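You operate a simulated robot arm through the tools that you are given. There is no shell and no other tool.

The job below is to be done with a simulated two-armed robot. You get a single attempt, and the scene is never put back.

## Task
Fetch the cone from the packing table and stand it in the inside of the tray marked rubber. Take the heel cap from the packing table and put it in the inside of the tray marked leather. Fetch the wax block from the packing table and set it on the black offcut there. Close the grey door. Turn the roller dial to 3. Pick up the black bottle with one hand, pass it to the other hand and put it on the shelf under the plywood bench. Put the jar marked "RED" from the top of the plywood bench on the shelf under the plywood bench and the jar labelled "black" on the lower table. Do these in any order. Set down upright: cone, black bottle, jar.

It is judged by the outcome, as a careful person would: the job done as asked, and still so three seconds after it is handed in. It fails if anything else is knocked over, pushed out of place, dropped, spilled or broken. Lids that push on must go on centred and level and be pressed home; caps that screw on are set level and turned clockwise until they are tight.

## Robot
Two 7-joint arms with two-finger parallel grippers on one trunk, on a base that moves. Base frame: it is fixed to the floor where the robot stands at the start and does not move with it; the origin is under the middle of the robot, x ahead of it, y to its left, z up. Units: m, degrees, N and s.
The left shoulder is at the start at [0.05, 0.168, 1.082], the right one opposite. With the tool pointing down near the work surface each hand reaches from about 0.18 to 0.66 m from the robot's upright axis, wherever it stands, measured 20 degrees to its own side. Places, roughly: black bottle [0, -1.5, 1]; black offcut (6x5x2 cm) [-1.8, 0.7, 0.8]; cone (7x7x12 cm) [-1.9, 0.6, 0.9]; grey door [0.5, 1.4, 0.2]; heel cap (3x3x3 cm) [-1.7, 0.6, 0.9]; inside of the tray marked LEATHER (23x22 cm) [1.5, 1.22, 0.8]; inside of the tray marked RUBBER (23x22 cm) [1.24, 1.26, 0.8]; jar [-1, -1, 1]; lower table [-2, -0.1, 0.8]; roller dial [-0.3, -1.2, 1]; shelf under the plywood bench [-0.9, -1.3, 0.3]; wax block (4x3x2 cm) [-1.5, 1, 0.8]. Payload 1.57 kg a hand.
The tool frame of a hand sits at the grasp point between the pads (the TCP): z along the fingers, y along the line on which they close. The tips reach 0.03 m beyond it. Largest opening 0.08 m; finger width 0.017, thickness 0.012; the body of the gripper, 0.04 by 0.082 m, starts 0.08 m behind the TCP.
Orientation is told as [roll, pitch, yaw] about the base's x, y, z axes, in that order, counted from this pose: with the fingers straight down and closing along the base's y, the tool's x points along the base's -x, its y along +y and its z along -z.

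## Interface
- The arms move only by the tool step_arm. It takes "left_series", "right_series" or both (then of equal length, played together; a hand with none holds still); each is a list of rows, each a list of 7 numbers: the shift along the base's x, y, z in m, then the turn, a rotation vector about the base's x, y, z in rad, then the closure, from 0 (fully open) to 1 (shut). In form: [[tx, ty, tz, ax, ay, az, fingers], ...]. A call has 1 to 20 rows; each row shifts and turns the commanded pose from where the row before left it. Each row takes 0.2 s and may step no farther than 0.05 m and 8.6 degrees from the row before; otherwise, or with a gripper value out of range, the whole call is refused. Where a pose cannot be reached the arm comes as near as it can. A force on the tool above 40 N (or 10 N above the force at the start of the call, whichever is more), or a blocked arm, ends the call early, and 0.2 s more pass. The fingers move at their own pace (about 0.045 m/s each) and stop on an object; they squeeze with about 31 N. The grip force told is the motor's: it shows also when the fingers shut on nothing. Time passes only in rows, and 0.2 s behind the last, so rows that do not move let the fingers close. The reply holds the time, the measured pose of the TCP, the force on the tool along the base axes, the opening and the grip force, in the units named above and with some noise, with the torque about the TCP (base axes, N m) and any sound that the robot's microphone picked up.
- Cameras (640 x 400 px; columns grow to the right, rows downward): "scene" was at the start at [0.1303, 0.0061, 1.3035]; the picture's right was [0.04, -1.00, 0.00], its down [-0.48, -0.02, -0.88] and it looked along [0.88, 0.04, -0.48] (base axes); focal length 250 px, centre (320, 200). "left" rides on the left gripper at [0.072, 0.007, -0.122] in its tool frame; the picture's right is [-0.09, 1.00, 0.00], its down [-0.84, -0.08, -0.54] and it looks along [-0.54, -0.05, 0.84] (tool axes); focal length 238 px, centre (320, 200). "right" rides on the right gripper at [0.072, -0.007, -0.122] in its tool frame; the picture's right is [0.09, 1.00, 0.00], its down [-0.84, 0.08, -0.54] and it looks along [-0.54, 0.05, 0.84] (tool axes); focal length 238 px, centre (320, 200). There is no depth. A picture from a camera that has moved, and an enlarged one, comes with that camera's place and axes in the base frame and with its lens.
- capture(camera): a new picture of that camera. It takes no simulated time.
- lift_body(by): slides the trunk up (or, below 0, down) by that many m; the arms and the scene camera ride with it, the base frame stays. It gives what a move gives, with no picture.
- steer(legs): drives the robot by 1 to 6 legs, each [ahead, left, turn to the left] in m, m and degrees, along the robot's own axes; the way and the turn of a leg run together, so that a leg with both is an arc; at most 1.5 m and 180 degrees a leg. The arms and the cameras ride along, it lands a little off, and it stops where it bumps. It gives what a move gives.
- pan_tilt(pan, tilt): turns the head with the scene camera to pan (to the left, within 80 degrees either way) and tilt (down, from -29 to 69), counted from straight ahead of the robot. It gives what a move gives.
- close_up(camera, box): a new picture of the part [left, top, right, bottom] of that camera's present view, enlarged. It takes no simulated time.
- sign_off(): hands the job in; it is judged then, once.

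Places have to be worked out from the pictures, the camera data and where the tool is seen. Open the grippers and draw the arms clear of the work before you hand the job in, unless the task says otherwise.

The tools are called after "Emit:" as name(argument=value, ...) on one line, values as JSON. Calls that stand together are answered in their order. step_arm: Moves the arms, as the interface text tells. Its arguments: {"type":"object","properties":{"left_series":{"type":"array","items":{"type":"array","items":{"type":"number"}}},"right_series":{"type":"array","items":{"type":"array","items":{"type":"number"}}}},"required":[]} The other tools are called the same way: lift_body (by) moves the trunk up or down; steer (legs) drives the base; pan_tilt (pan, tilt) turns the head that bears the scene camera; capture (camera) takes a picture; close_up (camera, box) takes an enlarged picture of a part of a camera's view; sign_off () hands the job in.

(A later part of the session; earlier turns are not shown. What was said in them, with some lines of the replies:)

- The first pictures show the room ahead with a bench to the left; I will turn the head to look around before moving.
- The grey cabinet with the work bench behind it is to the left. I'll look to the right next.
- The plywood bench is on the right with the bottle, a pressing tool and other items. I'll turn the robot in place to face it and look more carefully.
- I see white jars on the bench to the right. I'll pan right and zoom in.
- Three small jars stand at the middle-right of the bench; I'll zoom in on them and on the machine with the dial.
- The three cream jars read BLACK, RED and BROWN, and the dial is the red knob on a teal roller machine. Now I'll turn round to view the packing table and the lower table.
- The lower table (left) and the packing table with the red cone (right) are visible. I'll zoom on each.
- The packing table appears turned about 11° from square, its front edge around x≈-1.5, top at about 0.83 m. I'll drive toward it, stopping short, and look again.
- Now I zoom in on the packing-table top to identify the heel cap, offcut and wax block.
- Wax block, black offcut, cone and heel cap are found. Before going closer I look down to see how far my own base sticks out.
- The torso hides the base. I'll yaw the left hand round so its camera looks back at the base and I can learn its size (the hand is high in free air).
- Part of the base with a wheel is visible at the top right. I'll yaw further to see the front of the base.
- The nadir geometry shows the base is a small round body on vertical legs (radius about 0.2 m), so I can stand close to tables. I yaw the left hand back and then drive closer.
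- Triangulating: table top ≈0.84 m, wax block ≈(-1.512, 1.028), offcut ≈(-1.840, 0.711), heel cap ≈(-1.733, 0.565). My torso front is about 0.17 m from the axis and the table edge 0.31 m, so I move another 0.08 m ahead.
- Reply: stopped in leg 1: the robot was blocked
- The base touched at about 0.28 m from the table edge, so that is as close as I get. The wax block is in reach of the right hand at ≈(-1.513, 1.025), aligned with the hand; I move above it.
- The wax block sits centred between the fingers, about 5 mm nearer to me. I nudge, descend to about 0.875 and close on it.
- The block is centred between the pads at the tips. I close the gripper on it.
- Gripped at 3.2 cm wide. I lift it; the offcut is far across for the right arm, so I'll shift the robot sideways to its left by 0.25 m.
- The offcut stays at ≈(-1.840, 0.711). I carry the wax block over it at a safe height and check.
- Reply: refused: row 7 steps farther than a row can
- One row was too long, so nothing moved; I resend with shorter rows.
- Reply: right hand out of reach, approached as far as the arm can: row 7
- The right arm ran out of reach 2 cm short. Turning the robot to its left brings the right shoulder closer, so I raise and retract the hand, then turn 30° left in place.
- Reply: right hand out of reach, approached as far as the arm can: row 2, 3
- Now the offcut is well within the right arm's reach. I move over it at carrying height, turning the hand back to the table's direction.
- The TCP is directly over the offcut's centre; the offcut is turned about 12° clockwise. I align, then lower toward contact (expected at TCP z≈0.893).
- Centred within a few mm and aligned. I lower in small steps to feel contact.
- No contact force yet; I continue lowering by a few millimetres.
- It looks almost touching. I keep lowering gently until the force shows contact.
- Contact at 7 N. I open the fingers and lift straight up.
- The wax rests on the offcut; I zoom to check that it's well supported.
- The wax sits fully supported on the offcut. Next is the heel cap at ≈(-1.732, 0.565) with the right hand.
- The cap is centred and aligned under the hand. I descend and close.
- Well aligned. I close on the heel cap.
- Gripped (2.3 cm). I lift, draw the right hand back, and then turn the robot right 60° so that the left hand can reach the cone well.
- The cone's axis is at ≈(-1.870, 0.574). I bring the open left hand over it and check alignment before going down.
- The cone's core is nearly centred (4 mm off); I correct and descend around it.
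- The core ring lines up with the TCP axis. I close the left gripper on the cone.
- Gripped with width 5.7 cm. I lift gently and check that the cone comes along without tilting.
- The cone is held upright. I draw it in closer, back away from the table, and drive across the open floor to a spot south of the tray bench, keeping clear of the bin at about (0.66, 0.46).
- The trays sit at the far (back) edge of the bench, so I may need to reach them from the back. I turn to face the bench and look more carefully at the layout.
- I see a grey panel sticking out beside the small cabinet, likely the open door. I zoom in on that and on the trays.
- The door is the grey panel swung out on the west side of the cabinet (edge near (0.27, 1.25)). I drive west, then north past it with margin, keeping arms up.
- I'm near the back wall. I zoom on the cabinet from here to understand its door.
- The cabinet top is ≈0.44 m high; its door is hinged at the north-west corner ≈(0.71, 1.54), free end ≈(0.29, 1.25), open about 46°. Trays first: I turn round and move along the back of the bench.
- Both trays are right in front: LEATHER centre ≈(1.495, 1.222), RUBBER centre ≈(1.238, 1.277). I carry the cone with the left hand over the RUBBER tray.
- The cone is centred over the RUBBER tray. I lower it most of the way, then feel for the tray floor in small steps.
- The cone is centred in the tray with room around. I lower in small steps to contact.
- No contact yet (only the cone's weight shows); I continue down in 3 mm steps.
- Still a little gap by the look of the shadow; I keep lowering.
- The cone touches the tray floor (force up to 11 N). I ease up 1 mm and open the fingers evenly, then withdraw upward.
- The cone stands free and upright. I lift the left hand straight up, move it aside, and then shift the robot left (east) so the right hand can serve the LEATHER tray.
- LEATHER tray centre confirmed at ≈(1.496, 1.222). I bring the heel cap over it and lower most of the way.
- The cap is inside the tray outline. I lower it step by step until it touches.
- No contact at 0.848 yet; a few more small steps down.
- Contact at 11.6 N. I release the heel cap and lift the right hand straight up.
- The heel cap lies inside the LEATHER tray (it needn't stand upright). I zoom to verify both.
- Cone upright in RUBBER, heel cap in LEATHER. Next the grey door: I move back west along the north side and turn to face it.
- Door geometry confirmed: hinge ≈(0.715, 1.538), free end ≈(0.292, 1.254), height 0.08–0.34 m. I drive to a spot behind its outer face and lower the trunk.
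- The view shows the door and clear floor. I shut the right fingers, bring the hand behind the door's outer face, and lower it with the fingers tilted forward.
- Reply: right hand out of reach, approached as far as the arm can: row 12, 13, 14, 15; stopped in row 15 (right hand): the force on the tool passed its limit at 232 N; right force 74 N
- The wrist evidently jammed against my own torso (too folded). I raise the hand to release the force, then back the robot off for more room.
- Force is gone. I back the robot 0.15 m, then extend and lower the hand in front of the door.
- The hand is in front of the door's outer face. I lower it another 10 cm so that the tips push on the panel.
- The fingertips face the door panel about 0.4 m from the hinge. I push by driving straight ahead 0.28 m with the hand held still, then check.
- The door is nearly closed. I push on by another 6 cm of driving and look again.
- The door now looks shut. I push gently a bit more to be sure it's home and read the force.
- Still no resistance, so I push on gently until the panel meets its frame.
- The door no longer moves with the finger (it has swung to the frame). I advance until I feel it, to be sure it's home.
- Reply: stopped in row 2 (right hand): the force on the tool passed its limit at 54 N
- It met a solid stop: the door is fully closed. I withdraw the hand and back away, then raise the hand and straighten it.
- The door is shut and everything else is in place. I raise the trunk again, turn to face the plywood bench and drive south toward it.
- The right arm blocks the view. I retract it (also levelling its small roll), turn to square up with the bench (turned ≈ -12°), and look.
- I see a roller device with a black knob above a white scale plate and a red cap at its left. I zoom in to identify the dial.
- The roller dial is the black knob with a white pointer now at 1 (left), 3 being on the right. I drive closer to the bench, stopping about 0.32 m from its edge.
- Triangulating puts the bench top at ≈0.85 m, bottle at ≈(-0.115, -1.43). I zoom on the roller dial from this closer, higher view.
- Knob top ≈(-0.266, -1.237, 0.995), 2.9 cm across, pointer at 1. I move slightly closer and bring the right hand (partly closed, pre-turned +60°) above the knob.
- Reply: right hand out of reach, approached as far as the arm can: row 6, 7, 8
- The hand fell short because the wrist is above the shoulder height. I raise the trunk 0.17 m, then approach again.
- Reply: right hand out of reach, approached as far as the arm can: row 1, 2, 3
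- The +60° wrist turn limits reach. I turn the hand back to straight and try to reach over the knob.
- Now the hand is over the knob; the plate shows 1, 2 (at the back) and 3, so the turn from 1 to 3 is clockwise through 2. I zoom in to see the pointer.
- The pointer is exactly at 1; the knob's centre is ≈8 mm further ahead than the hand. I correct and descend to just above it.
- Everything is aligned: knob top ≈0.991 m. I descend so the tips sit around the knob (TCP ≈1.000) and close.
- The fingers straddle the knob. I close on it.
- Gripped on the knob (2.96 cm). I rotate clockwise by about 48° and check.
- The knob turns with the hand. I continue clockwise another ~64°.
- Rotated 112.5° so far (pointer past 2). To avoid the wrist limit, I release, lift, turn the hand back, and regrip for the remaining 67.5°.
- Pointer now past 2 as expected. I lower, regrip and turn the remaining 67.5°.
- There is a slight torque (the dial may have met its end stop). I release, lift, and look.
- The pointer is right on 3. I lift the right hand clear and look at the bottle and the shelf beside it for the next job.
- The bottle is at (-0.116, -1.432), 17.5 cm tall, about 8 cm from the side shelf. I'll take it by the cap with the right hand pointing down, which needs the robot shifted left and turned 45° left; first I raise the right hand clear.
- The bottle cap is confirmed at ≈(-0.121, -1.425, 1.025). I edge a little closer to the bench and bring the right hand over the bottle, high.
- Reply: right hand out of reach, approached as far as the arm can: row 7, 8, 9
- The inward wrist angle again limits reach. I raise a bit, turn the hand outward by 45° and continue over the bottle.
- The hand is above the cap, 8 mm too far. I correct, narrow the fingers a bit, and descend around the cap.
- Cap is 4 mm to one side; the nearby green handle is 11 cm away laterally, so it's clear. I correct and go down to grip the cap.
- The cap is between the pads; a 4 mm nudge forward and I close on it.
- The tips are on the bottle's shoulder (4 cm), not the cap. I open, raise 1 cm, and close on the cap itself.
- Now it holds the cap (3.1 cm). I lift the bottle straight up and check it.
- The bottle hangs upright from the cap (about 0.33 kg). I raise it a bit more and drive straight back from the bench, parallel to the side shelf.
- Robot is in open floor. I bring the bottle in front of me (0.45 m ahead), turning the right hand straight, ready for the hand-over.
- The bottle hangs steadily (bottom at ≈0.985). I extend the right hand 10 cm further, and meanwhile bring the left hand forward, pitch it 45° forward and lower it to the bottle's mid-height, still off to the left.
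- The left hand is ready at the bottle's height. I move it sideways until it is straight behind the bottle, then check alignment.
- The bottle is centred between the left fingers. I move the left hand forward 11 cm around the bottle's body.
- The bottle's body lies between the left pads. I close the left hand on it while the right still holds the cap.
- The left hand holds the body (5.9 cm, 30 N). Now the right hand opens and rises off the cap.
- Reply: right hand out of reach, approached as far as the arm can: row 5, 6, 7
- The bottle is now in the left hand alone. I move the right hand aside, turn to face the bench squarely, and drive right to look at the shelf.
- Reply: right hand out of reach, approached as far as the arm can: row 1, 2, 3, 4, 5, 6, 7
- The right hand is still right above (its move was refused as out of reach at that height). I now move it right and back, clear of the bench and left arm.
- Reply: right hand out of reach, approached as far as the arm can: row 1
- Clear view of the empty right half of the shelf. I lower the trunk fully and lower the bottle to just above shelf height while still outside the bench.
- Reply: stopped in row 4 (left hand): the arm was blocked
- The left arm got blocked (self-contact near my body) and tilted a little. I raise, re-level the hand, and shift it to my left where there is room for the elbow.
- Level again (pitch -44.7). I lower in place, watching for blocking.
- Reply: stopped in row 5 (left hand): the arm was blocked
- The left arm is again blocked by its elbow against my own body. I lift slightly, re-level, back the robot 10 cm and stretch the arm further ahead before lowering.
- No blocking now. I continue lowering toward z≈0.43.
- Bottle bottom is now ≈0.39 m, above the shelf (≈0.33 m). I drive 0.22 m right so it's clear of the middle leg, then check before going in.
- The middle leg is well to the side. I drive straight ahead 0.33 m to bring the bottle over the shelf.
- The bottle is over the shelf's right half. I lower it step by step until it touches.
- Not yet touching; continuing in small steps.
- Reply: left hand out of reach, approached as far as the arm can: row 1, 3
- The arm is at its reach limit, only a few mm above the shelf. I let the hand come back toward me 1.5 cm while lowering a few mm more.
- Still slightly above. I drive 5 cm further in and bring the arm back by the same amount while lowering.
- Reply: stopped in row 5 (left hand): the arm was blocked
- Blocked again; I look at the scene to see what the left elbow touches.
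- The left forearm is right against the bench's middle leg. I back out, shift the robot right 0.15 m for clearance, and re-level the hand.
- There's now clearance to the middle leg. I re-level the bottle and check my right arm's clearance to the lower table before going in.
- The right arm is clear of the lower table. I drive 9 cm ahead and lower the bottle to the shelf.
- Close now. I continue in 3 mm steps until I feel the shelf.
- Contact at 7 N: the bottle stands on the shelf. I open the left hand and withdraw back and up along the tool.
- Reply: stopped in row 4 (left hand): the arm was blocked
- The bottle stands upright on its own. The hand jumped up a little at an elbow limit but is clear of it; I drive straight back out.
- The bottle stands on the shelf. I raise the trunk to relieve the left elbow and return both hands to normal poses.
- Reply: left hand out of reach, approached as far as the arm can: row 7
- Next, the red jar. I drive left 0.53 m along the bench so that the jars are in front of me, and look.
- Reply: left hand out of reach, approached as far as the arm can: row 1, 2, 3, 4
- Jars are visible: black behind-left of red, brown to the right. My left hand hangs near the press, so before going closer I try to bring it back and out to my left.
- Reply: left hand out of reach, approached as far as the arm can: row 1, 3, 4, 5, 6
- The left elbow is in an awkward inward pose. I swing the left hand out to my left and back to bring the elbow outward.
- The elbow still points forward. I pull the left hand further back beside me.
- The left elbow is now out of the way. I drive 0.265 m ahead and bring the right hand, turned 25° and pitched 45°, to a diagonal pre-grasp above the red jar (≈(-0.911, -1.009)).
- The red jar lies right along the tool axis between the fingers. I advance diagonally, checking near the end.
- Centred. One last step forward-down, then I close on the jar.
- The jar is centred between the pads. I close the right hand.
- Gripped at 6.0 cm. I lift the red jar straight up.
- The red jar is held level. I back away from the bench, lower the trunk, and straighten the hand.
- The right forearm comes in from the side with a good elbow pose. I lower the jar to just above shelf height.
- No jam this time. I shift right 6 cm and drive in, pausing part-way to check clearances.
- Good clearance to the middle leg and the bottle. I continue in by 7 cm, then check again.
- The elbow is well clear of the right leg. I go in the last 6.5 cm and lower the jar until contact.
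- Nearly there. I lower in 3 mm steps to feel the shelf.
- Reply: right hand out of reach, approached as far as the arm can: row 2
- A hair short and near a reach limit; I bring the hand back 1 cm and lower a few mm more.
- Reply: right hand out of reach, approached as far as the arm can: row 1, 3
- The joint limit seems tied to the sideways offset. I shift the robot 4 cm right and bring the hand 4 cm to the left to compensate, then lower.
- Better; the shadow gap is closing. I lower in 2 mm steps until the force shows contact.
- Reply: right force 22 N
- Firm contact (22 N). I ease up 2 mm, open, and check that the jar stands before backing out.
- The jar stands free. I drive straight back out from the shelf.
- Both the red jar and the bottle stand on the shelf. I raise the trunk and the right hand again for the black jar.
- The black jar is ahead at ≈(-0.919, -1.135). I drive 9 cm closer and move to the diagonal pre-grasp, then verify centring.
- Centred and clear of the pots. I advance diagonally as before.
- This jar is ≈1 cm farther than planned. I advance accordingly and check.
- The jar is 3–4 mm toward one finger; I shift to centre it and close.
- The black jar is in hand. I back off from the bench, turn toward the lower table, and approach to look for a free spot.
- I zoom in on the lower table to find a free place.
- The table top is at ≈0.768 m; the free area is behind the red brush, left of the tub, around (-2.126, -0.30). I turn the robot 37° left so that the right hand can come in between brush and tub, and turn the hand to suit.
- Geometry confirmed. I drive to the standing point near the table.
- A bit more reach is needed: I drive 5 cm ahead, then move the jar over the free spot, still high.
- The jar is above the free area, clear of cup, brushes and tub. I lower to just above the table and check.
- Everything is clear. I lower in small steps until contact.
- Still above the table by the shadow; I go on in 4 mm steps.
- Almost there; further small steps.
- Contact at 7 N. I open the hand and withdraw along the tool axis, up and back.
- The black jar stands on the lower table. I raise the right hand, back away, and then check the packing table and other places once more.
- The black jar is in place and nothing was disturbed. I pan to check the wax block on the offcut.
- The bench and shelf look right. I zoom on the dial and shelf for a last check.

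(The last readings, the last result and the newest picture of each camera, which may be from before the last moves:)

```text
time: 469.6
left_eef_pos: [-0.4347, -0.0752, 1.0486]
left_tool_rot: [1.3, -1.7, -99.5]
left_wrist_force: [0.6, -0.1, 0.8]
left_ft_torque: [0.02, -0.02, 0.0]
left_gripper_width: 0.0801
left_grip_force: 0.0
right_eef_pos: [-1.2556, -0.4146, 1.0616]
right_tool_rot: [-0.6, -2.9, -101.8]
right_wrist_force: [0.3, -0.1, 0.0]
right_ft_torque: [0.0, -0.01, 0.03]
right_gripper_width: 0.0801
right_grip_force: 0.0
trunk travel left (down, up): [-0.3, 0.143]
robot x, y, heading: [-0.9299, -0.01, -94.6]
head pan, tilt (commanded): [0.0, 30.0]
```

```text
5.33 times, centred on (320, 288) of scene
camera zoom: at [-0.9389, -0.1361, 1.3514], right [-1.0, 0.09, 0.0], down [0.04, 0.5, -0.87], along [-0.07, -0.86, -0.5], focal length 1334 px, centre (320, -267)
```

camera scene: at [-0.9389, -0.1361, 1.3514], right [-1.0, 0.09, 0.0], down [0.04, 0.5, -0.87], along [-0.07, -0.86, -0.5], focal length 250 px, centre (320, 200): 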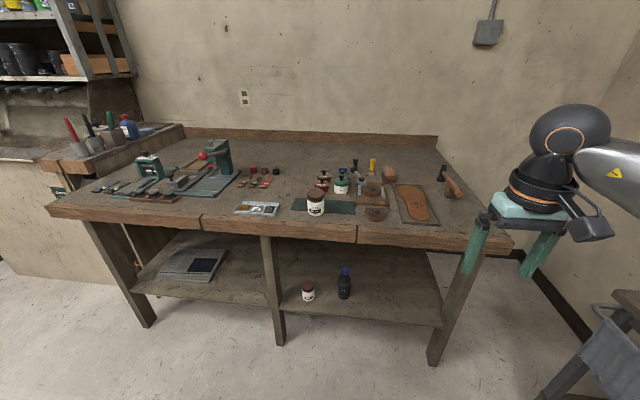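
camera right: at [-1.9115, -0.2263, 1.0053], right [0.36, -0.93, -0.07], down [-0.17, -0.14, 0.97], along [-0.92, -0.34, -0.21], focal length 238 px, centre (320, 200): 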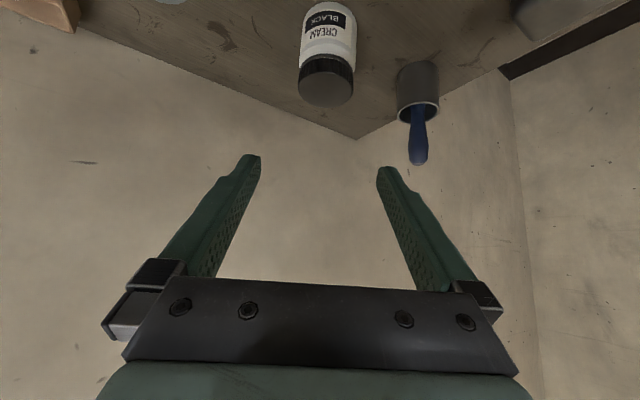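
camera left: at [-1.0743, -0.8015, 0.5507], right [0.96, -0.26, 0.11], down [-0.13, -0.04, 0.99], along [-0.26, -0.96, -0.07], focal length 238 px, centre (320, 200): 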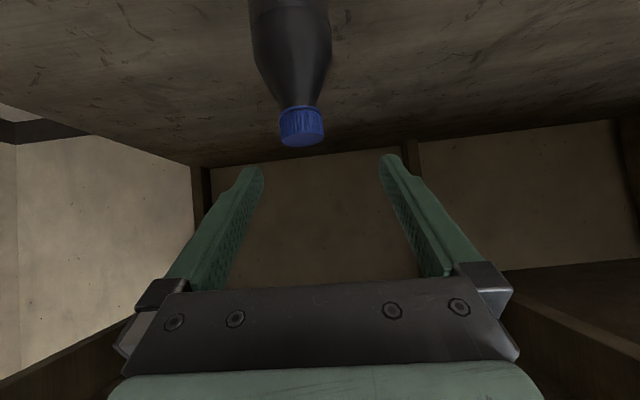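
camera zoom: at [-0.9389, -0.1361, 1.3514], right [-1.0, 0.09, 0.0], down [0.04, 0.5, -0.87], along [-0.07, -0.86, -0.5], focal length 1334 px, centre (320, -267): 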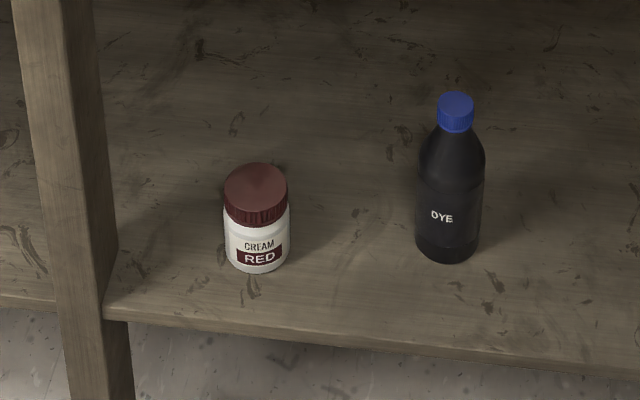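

Red jar and bottle stand upright; the dial is at 3. I turn to verify the wax block and, from afar, the trays and the door.

Emit:
steer(legs=[[0, 0, -135]])

Emit:
pan_tilt(pan=25, tilt=25)

Emit:
capture(camera="scene")

Emit:
pan_tilt(pan=-78, tilt=20)

Emit:
capture(camera="scene")

```text
time: 475.7
left_eef_pos: [-1.3314, -0.2978, 1.0495]
left_tool_rot: [1.3, -1.6, 123.8]
left_wrist_force: [-0.3, 0.3, 0.0]
left_ft_torque: [0.01, 0.0, 0.0]
left_gripper_width: 0.08
left_grip_force: 0.0
right_eef_pos: [-0.9679, 0.5117, 1.0615]
right_tool_rot: [-0.7, -2.9, 121.5]
right_wrist_force: [0.5, -0.5, -0.1]
right_ft_torque: [-0.02, -0.03, -0.01]
right_gripper_width: 0.08
right_grip_force: 0.0
trunk travel left (down, up): [-0.3, 0.143]
robot x, y, heading: [-0.9283, -0.007, 128.3]
head pan, tilt (commanded): [0.0, 30.0]
```

```text
time: 476.6
left_eef_pos: [-1.3311, -0.2994, 1.0497]
left_tool_rot: [1.2, -1.7, 123.8]
left_wrist_force: [-0.2, -0.9, -0.7]
left_ft_torque: [-0.01, 0.02, -0.04]
left_gripper_width: 0.0799
left_grip_force: 0.1
right_eef_pos: [-0.9673, 0.5121, 1.0605]
right_tool_rot: [-0.7, -2.9, 121.6]
right_wrist_force: [0.8, 0.4, 0.4]
right_ft_torque: [-0.01, -0.03, -0.04]
right_gripper_width: 0.0798
right_grip_force: 0.0
trunk travel left (down, up): [-0.3, 0.143]
robot x, y, heading: [-0.9258, -0.0073, 128.3]
head pan, tilt (commanded): [25.0, 25.0]
```

```text
taken
camera scene: at [-1.0352, 0.0663, 1.3593], right [0.45, 0.89, 0.0], down [0.38, -0.19, -0.91], along [-0.81, 0.4, -0.42], focal length 250 px, centre (320, 200)
```

scene: 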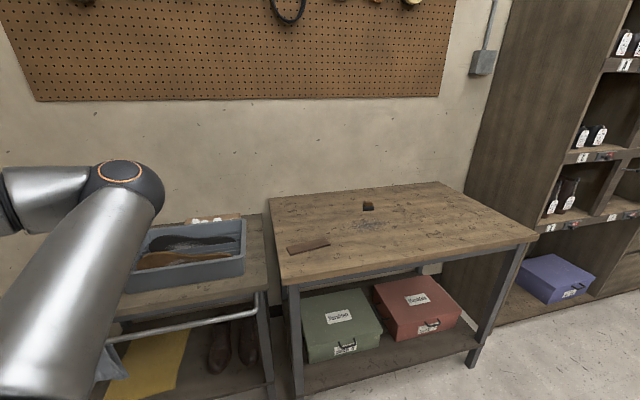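

```text
time: 478.4
left_eef_pos: [-1.3318, -0.2985, 1.0489]
left_tool_rot: [1.4, -1.7, 123.8]
left_wrist_force: [-0.3, -0.6, -0.5]
left_ft_torque: [0.02, -0.01, -0.05]
left_gripper_width: 0.0798
left_grip_force: 0.1
right_eef_pos: [-0.9672, 0.512, 1.0614]
right_tool_rot: [-0.7, -2.9, 121.6]
right_wrist_force: [-0.2, -0.8, 0.4]
right_ft_torque: [0.0, -0.01, -0.02]
right_gripper_width: 0.08
right_grip_force: 0.1
trunk travel left (down, up): [-0.3, 0.143]
robot x, y, heading: [-0.9258, -0.0075, 128.5]
head pan, tilt (commanded): [-78.0, 20.0]
```

```text
taken
camera scene: at [-0.8936, 0.0971, 1.3674], right [0.77, -0.64, 0.0], down [-0.22, -0.26, -0.94], along [0.6, 0.73, -0.34], focal length 250 px, centre (320, 200)
```

scene: 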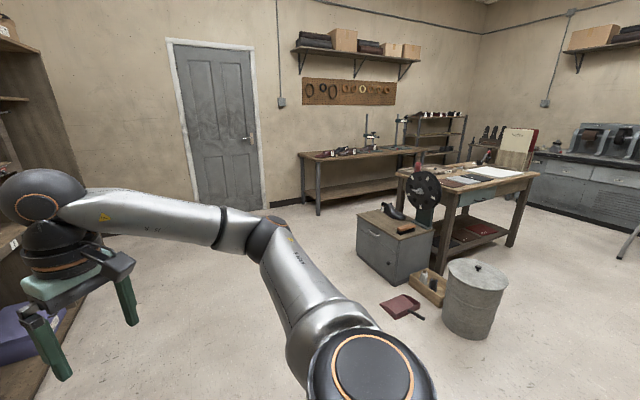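

I zoom in on the wax block's table and the tray area/door for final confirmation.

Emit:
close_up(camera="scene", box=[345, 140, 545, 300])

Emit:
pan_tilt(pan=25, tilt=25)

Emit:
close_up(camera="scene", box=[330, 185, 410, 235])

```text
2.50 times, centred on (445, 220) of scene
camera zoom: at [-0.8936, 0.0971, 1.3674], right [0.77, -0.64, 0.0], down [-0.22, -0.26, -0.94], along [0.6, 0.73, -0.34], focal length 626 px, centre (8, 150)
```

zoom: 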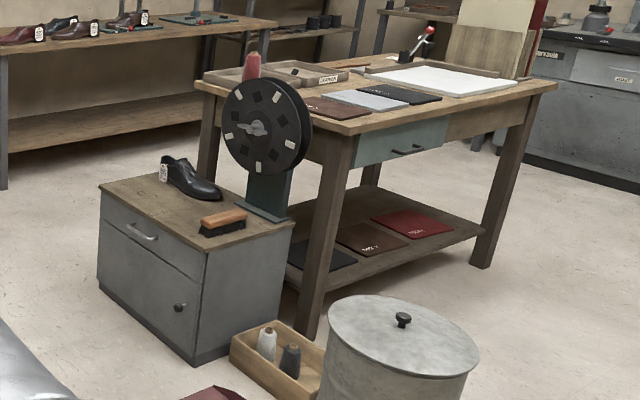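

```text
time: 480.2
left_eef_pos: [-1.3316, -0.299, 1.0493]
left_tool_rot: [1.3, -1.7, 123.9]
left_wrist_force: [-0.3, 0.3, 0.2]
left_ft_torque: [0.0, -0.02, 0.0]
left_gripper_width: 0.0799
left_grip_force: 0.1
right_eef_pos: [-0.9667, 0.5112, 1.0597]
right_tool_rot: [-0.8, -2.9, 121.4]
right_wrist_force: [-0.8, -0.5, 0.6]
right_ft_torque: [-0.01, 0.0, 0.02]
right_gripper_width: 0.0799
right_grip_force: 0.1
trunk travel left (down, up): [-0.3, 0.143]
robot x, y, heading: [-0.9298, -0.0072, 128.5]
head pan, tilt (commanded): [25.0, 25.0]
```

```text
8.00 times, centred on (370, 210) of scene
camera zoom: at [-1.0352, 0.0663, 1.3593], right [0.45, 0.89, 0.0], down [0.38, -0.19, -0.91], along [-0.81, 0.4, -0.42], focal length 2002 px, centre (-80, 120)
```

zoom: 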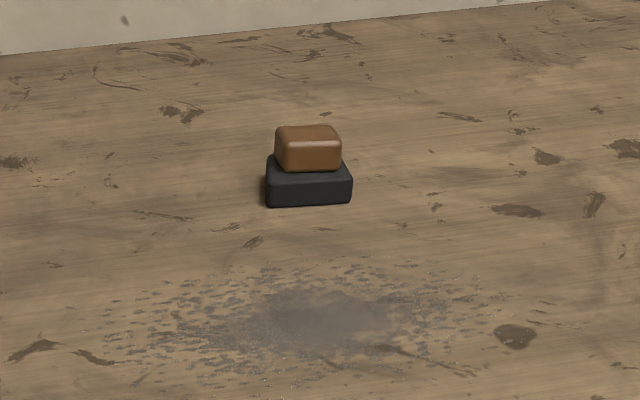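

The checks show every step done: wax on the black offcut, cone upright in RUBBER, heel cap in LEATHER, grey door shut, dial at 3. The black bottle and the RED jar stand on the shelf, and the BLACK jar is on the lower table. Both grippers are open and clear of the work, so I hand the job in.

Emit:
sign_off()

```text
The job is handed in.
```

I finished every part of the job and handed it in. I haven't been told how it was judged.

| Part | Result |
|---|---|
| Cone | Standing upright in the tray marked RUBBER |
| Heel cap | In the tray marked LEATHER, lying on its side (it tipped when I let go) |
| Wax block | On the black offcut, sitting toward its far edge but fully supported |
| Grey door | Shut against its frame |
| Roller dial | Turned clockwise from 1 through 2, pointer now on 3 |
| Black bottle | Picked up with the right hand, passed to the left, standing upright on the shelf under the plywood bench |
| Jar marked "RED" | Standing upright on the same shelf, beside the bottle |
| Jar labelled "black" | Standing upright on the lower table, between the tool cup and the grey tub |

- **Contact along the way:** The robot base bumped once near the packing table. While placing the bottle, the left forearm came up against the bench's middle leg. Once, before the door push, the right wrist jammed, most likely against my own body. I saw nothing moved or knocked over in the pictures afterwards.
- **End state:** Both hands are open and clear of the work. I looked at everything again before handing in.
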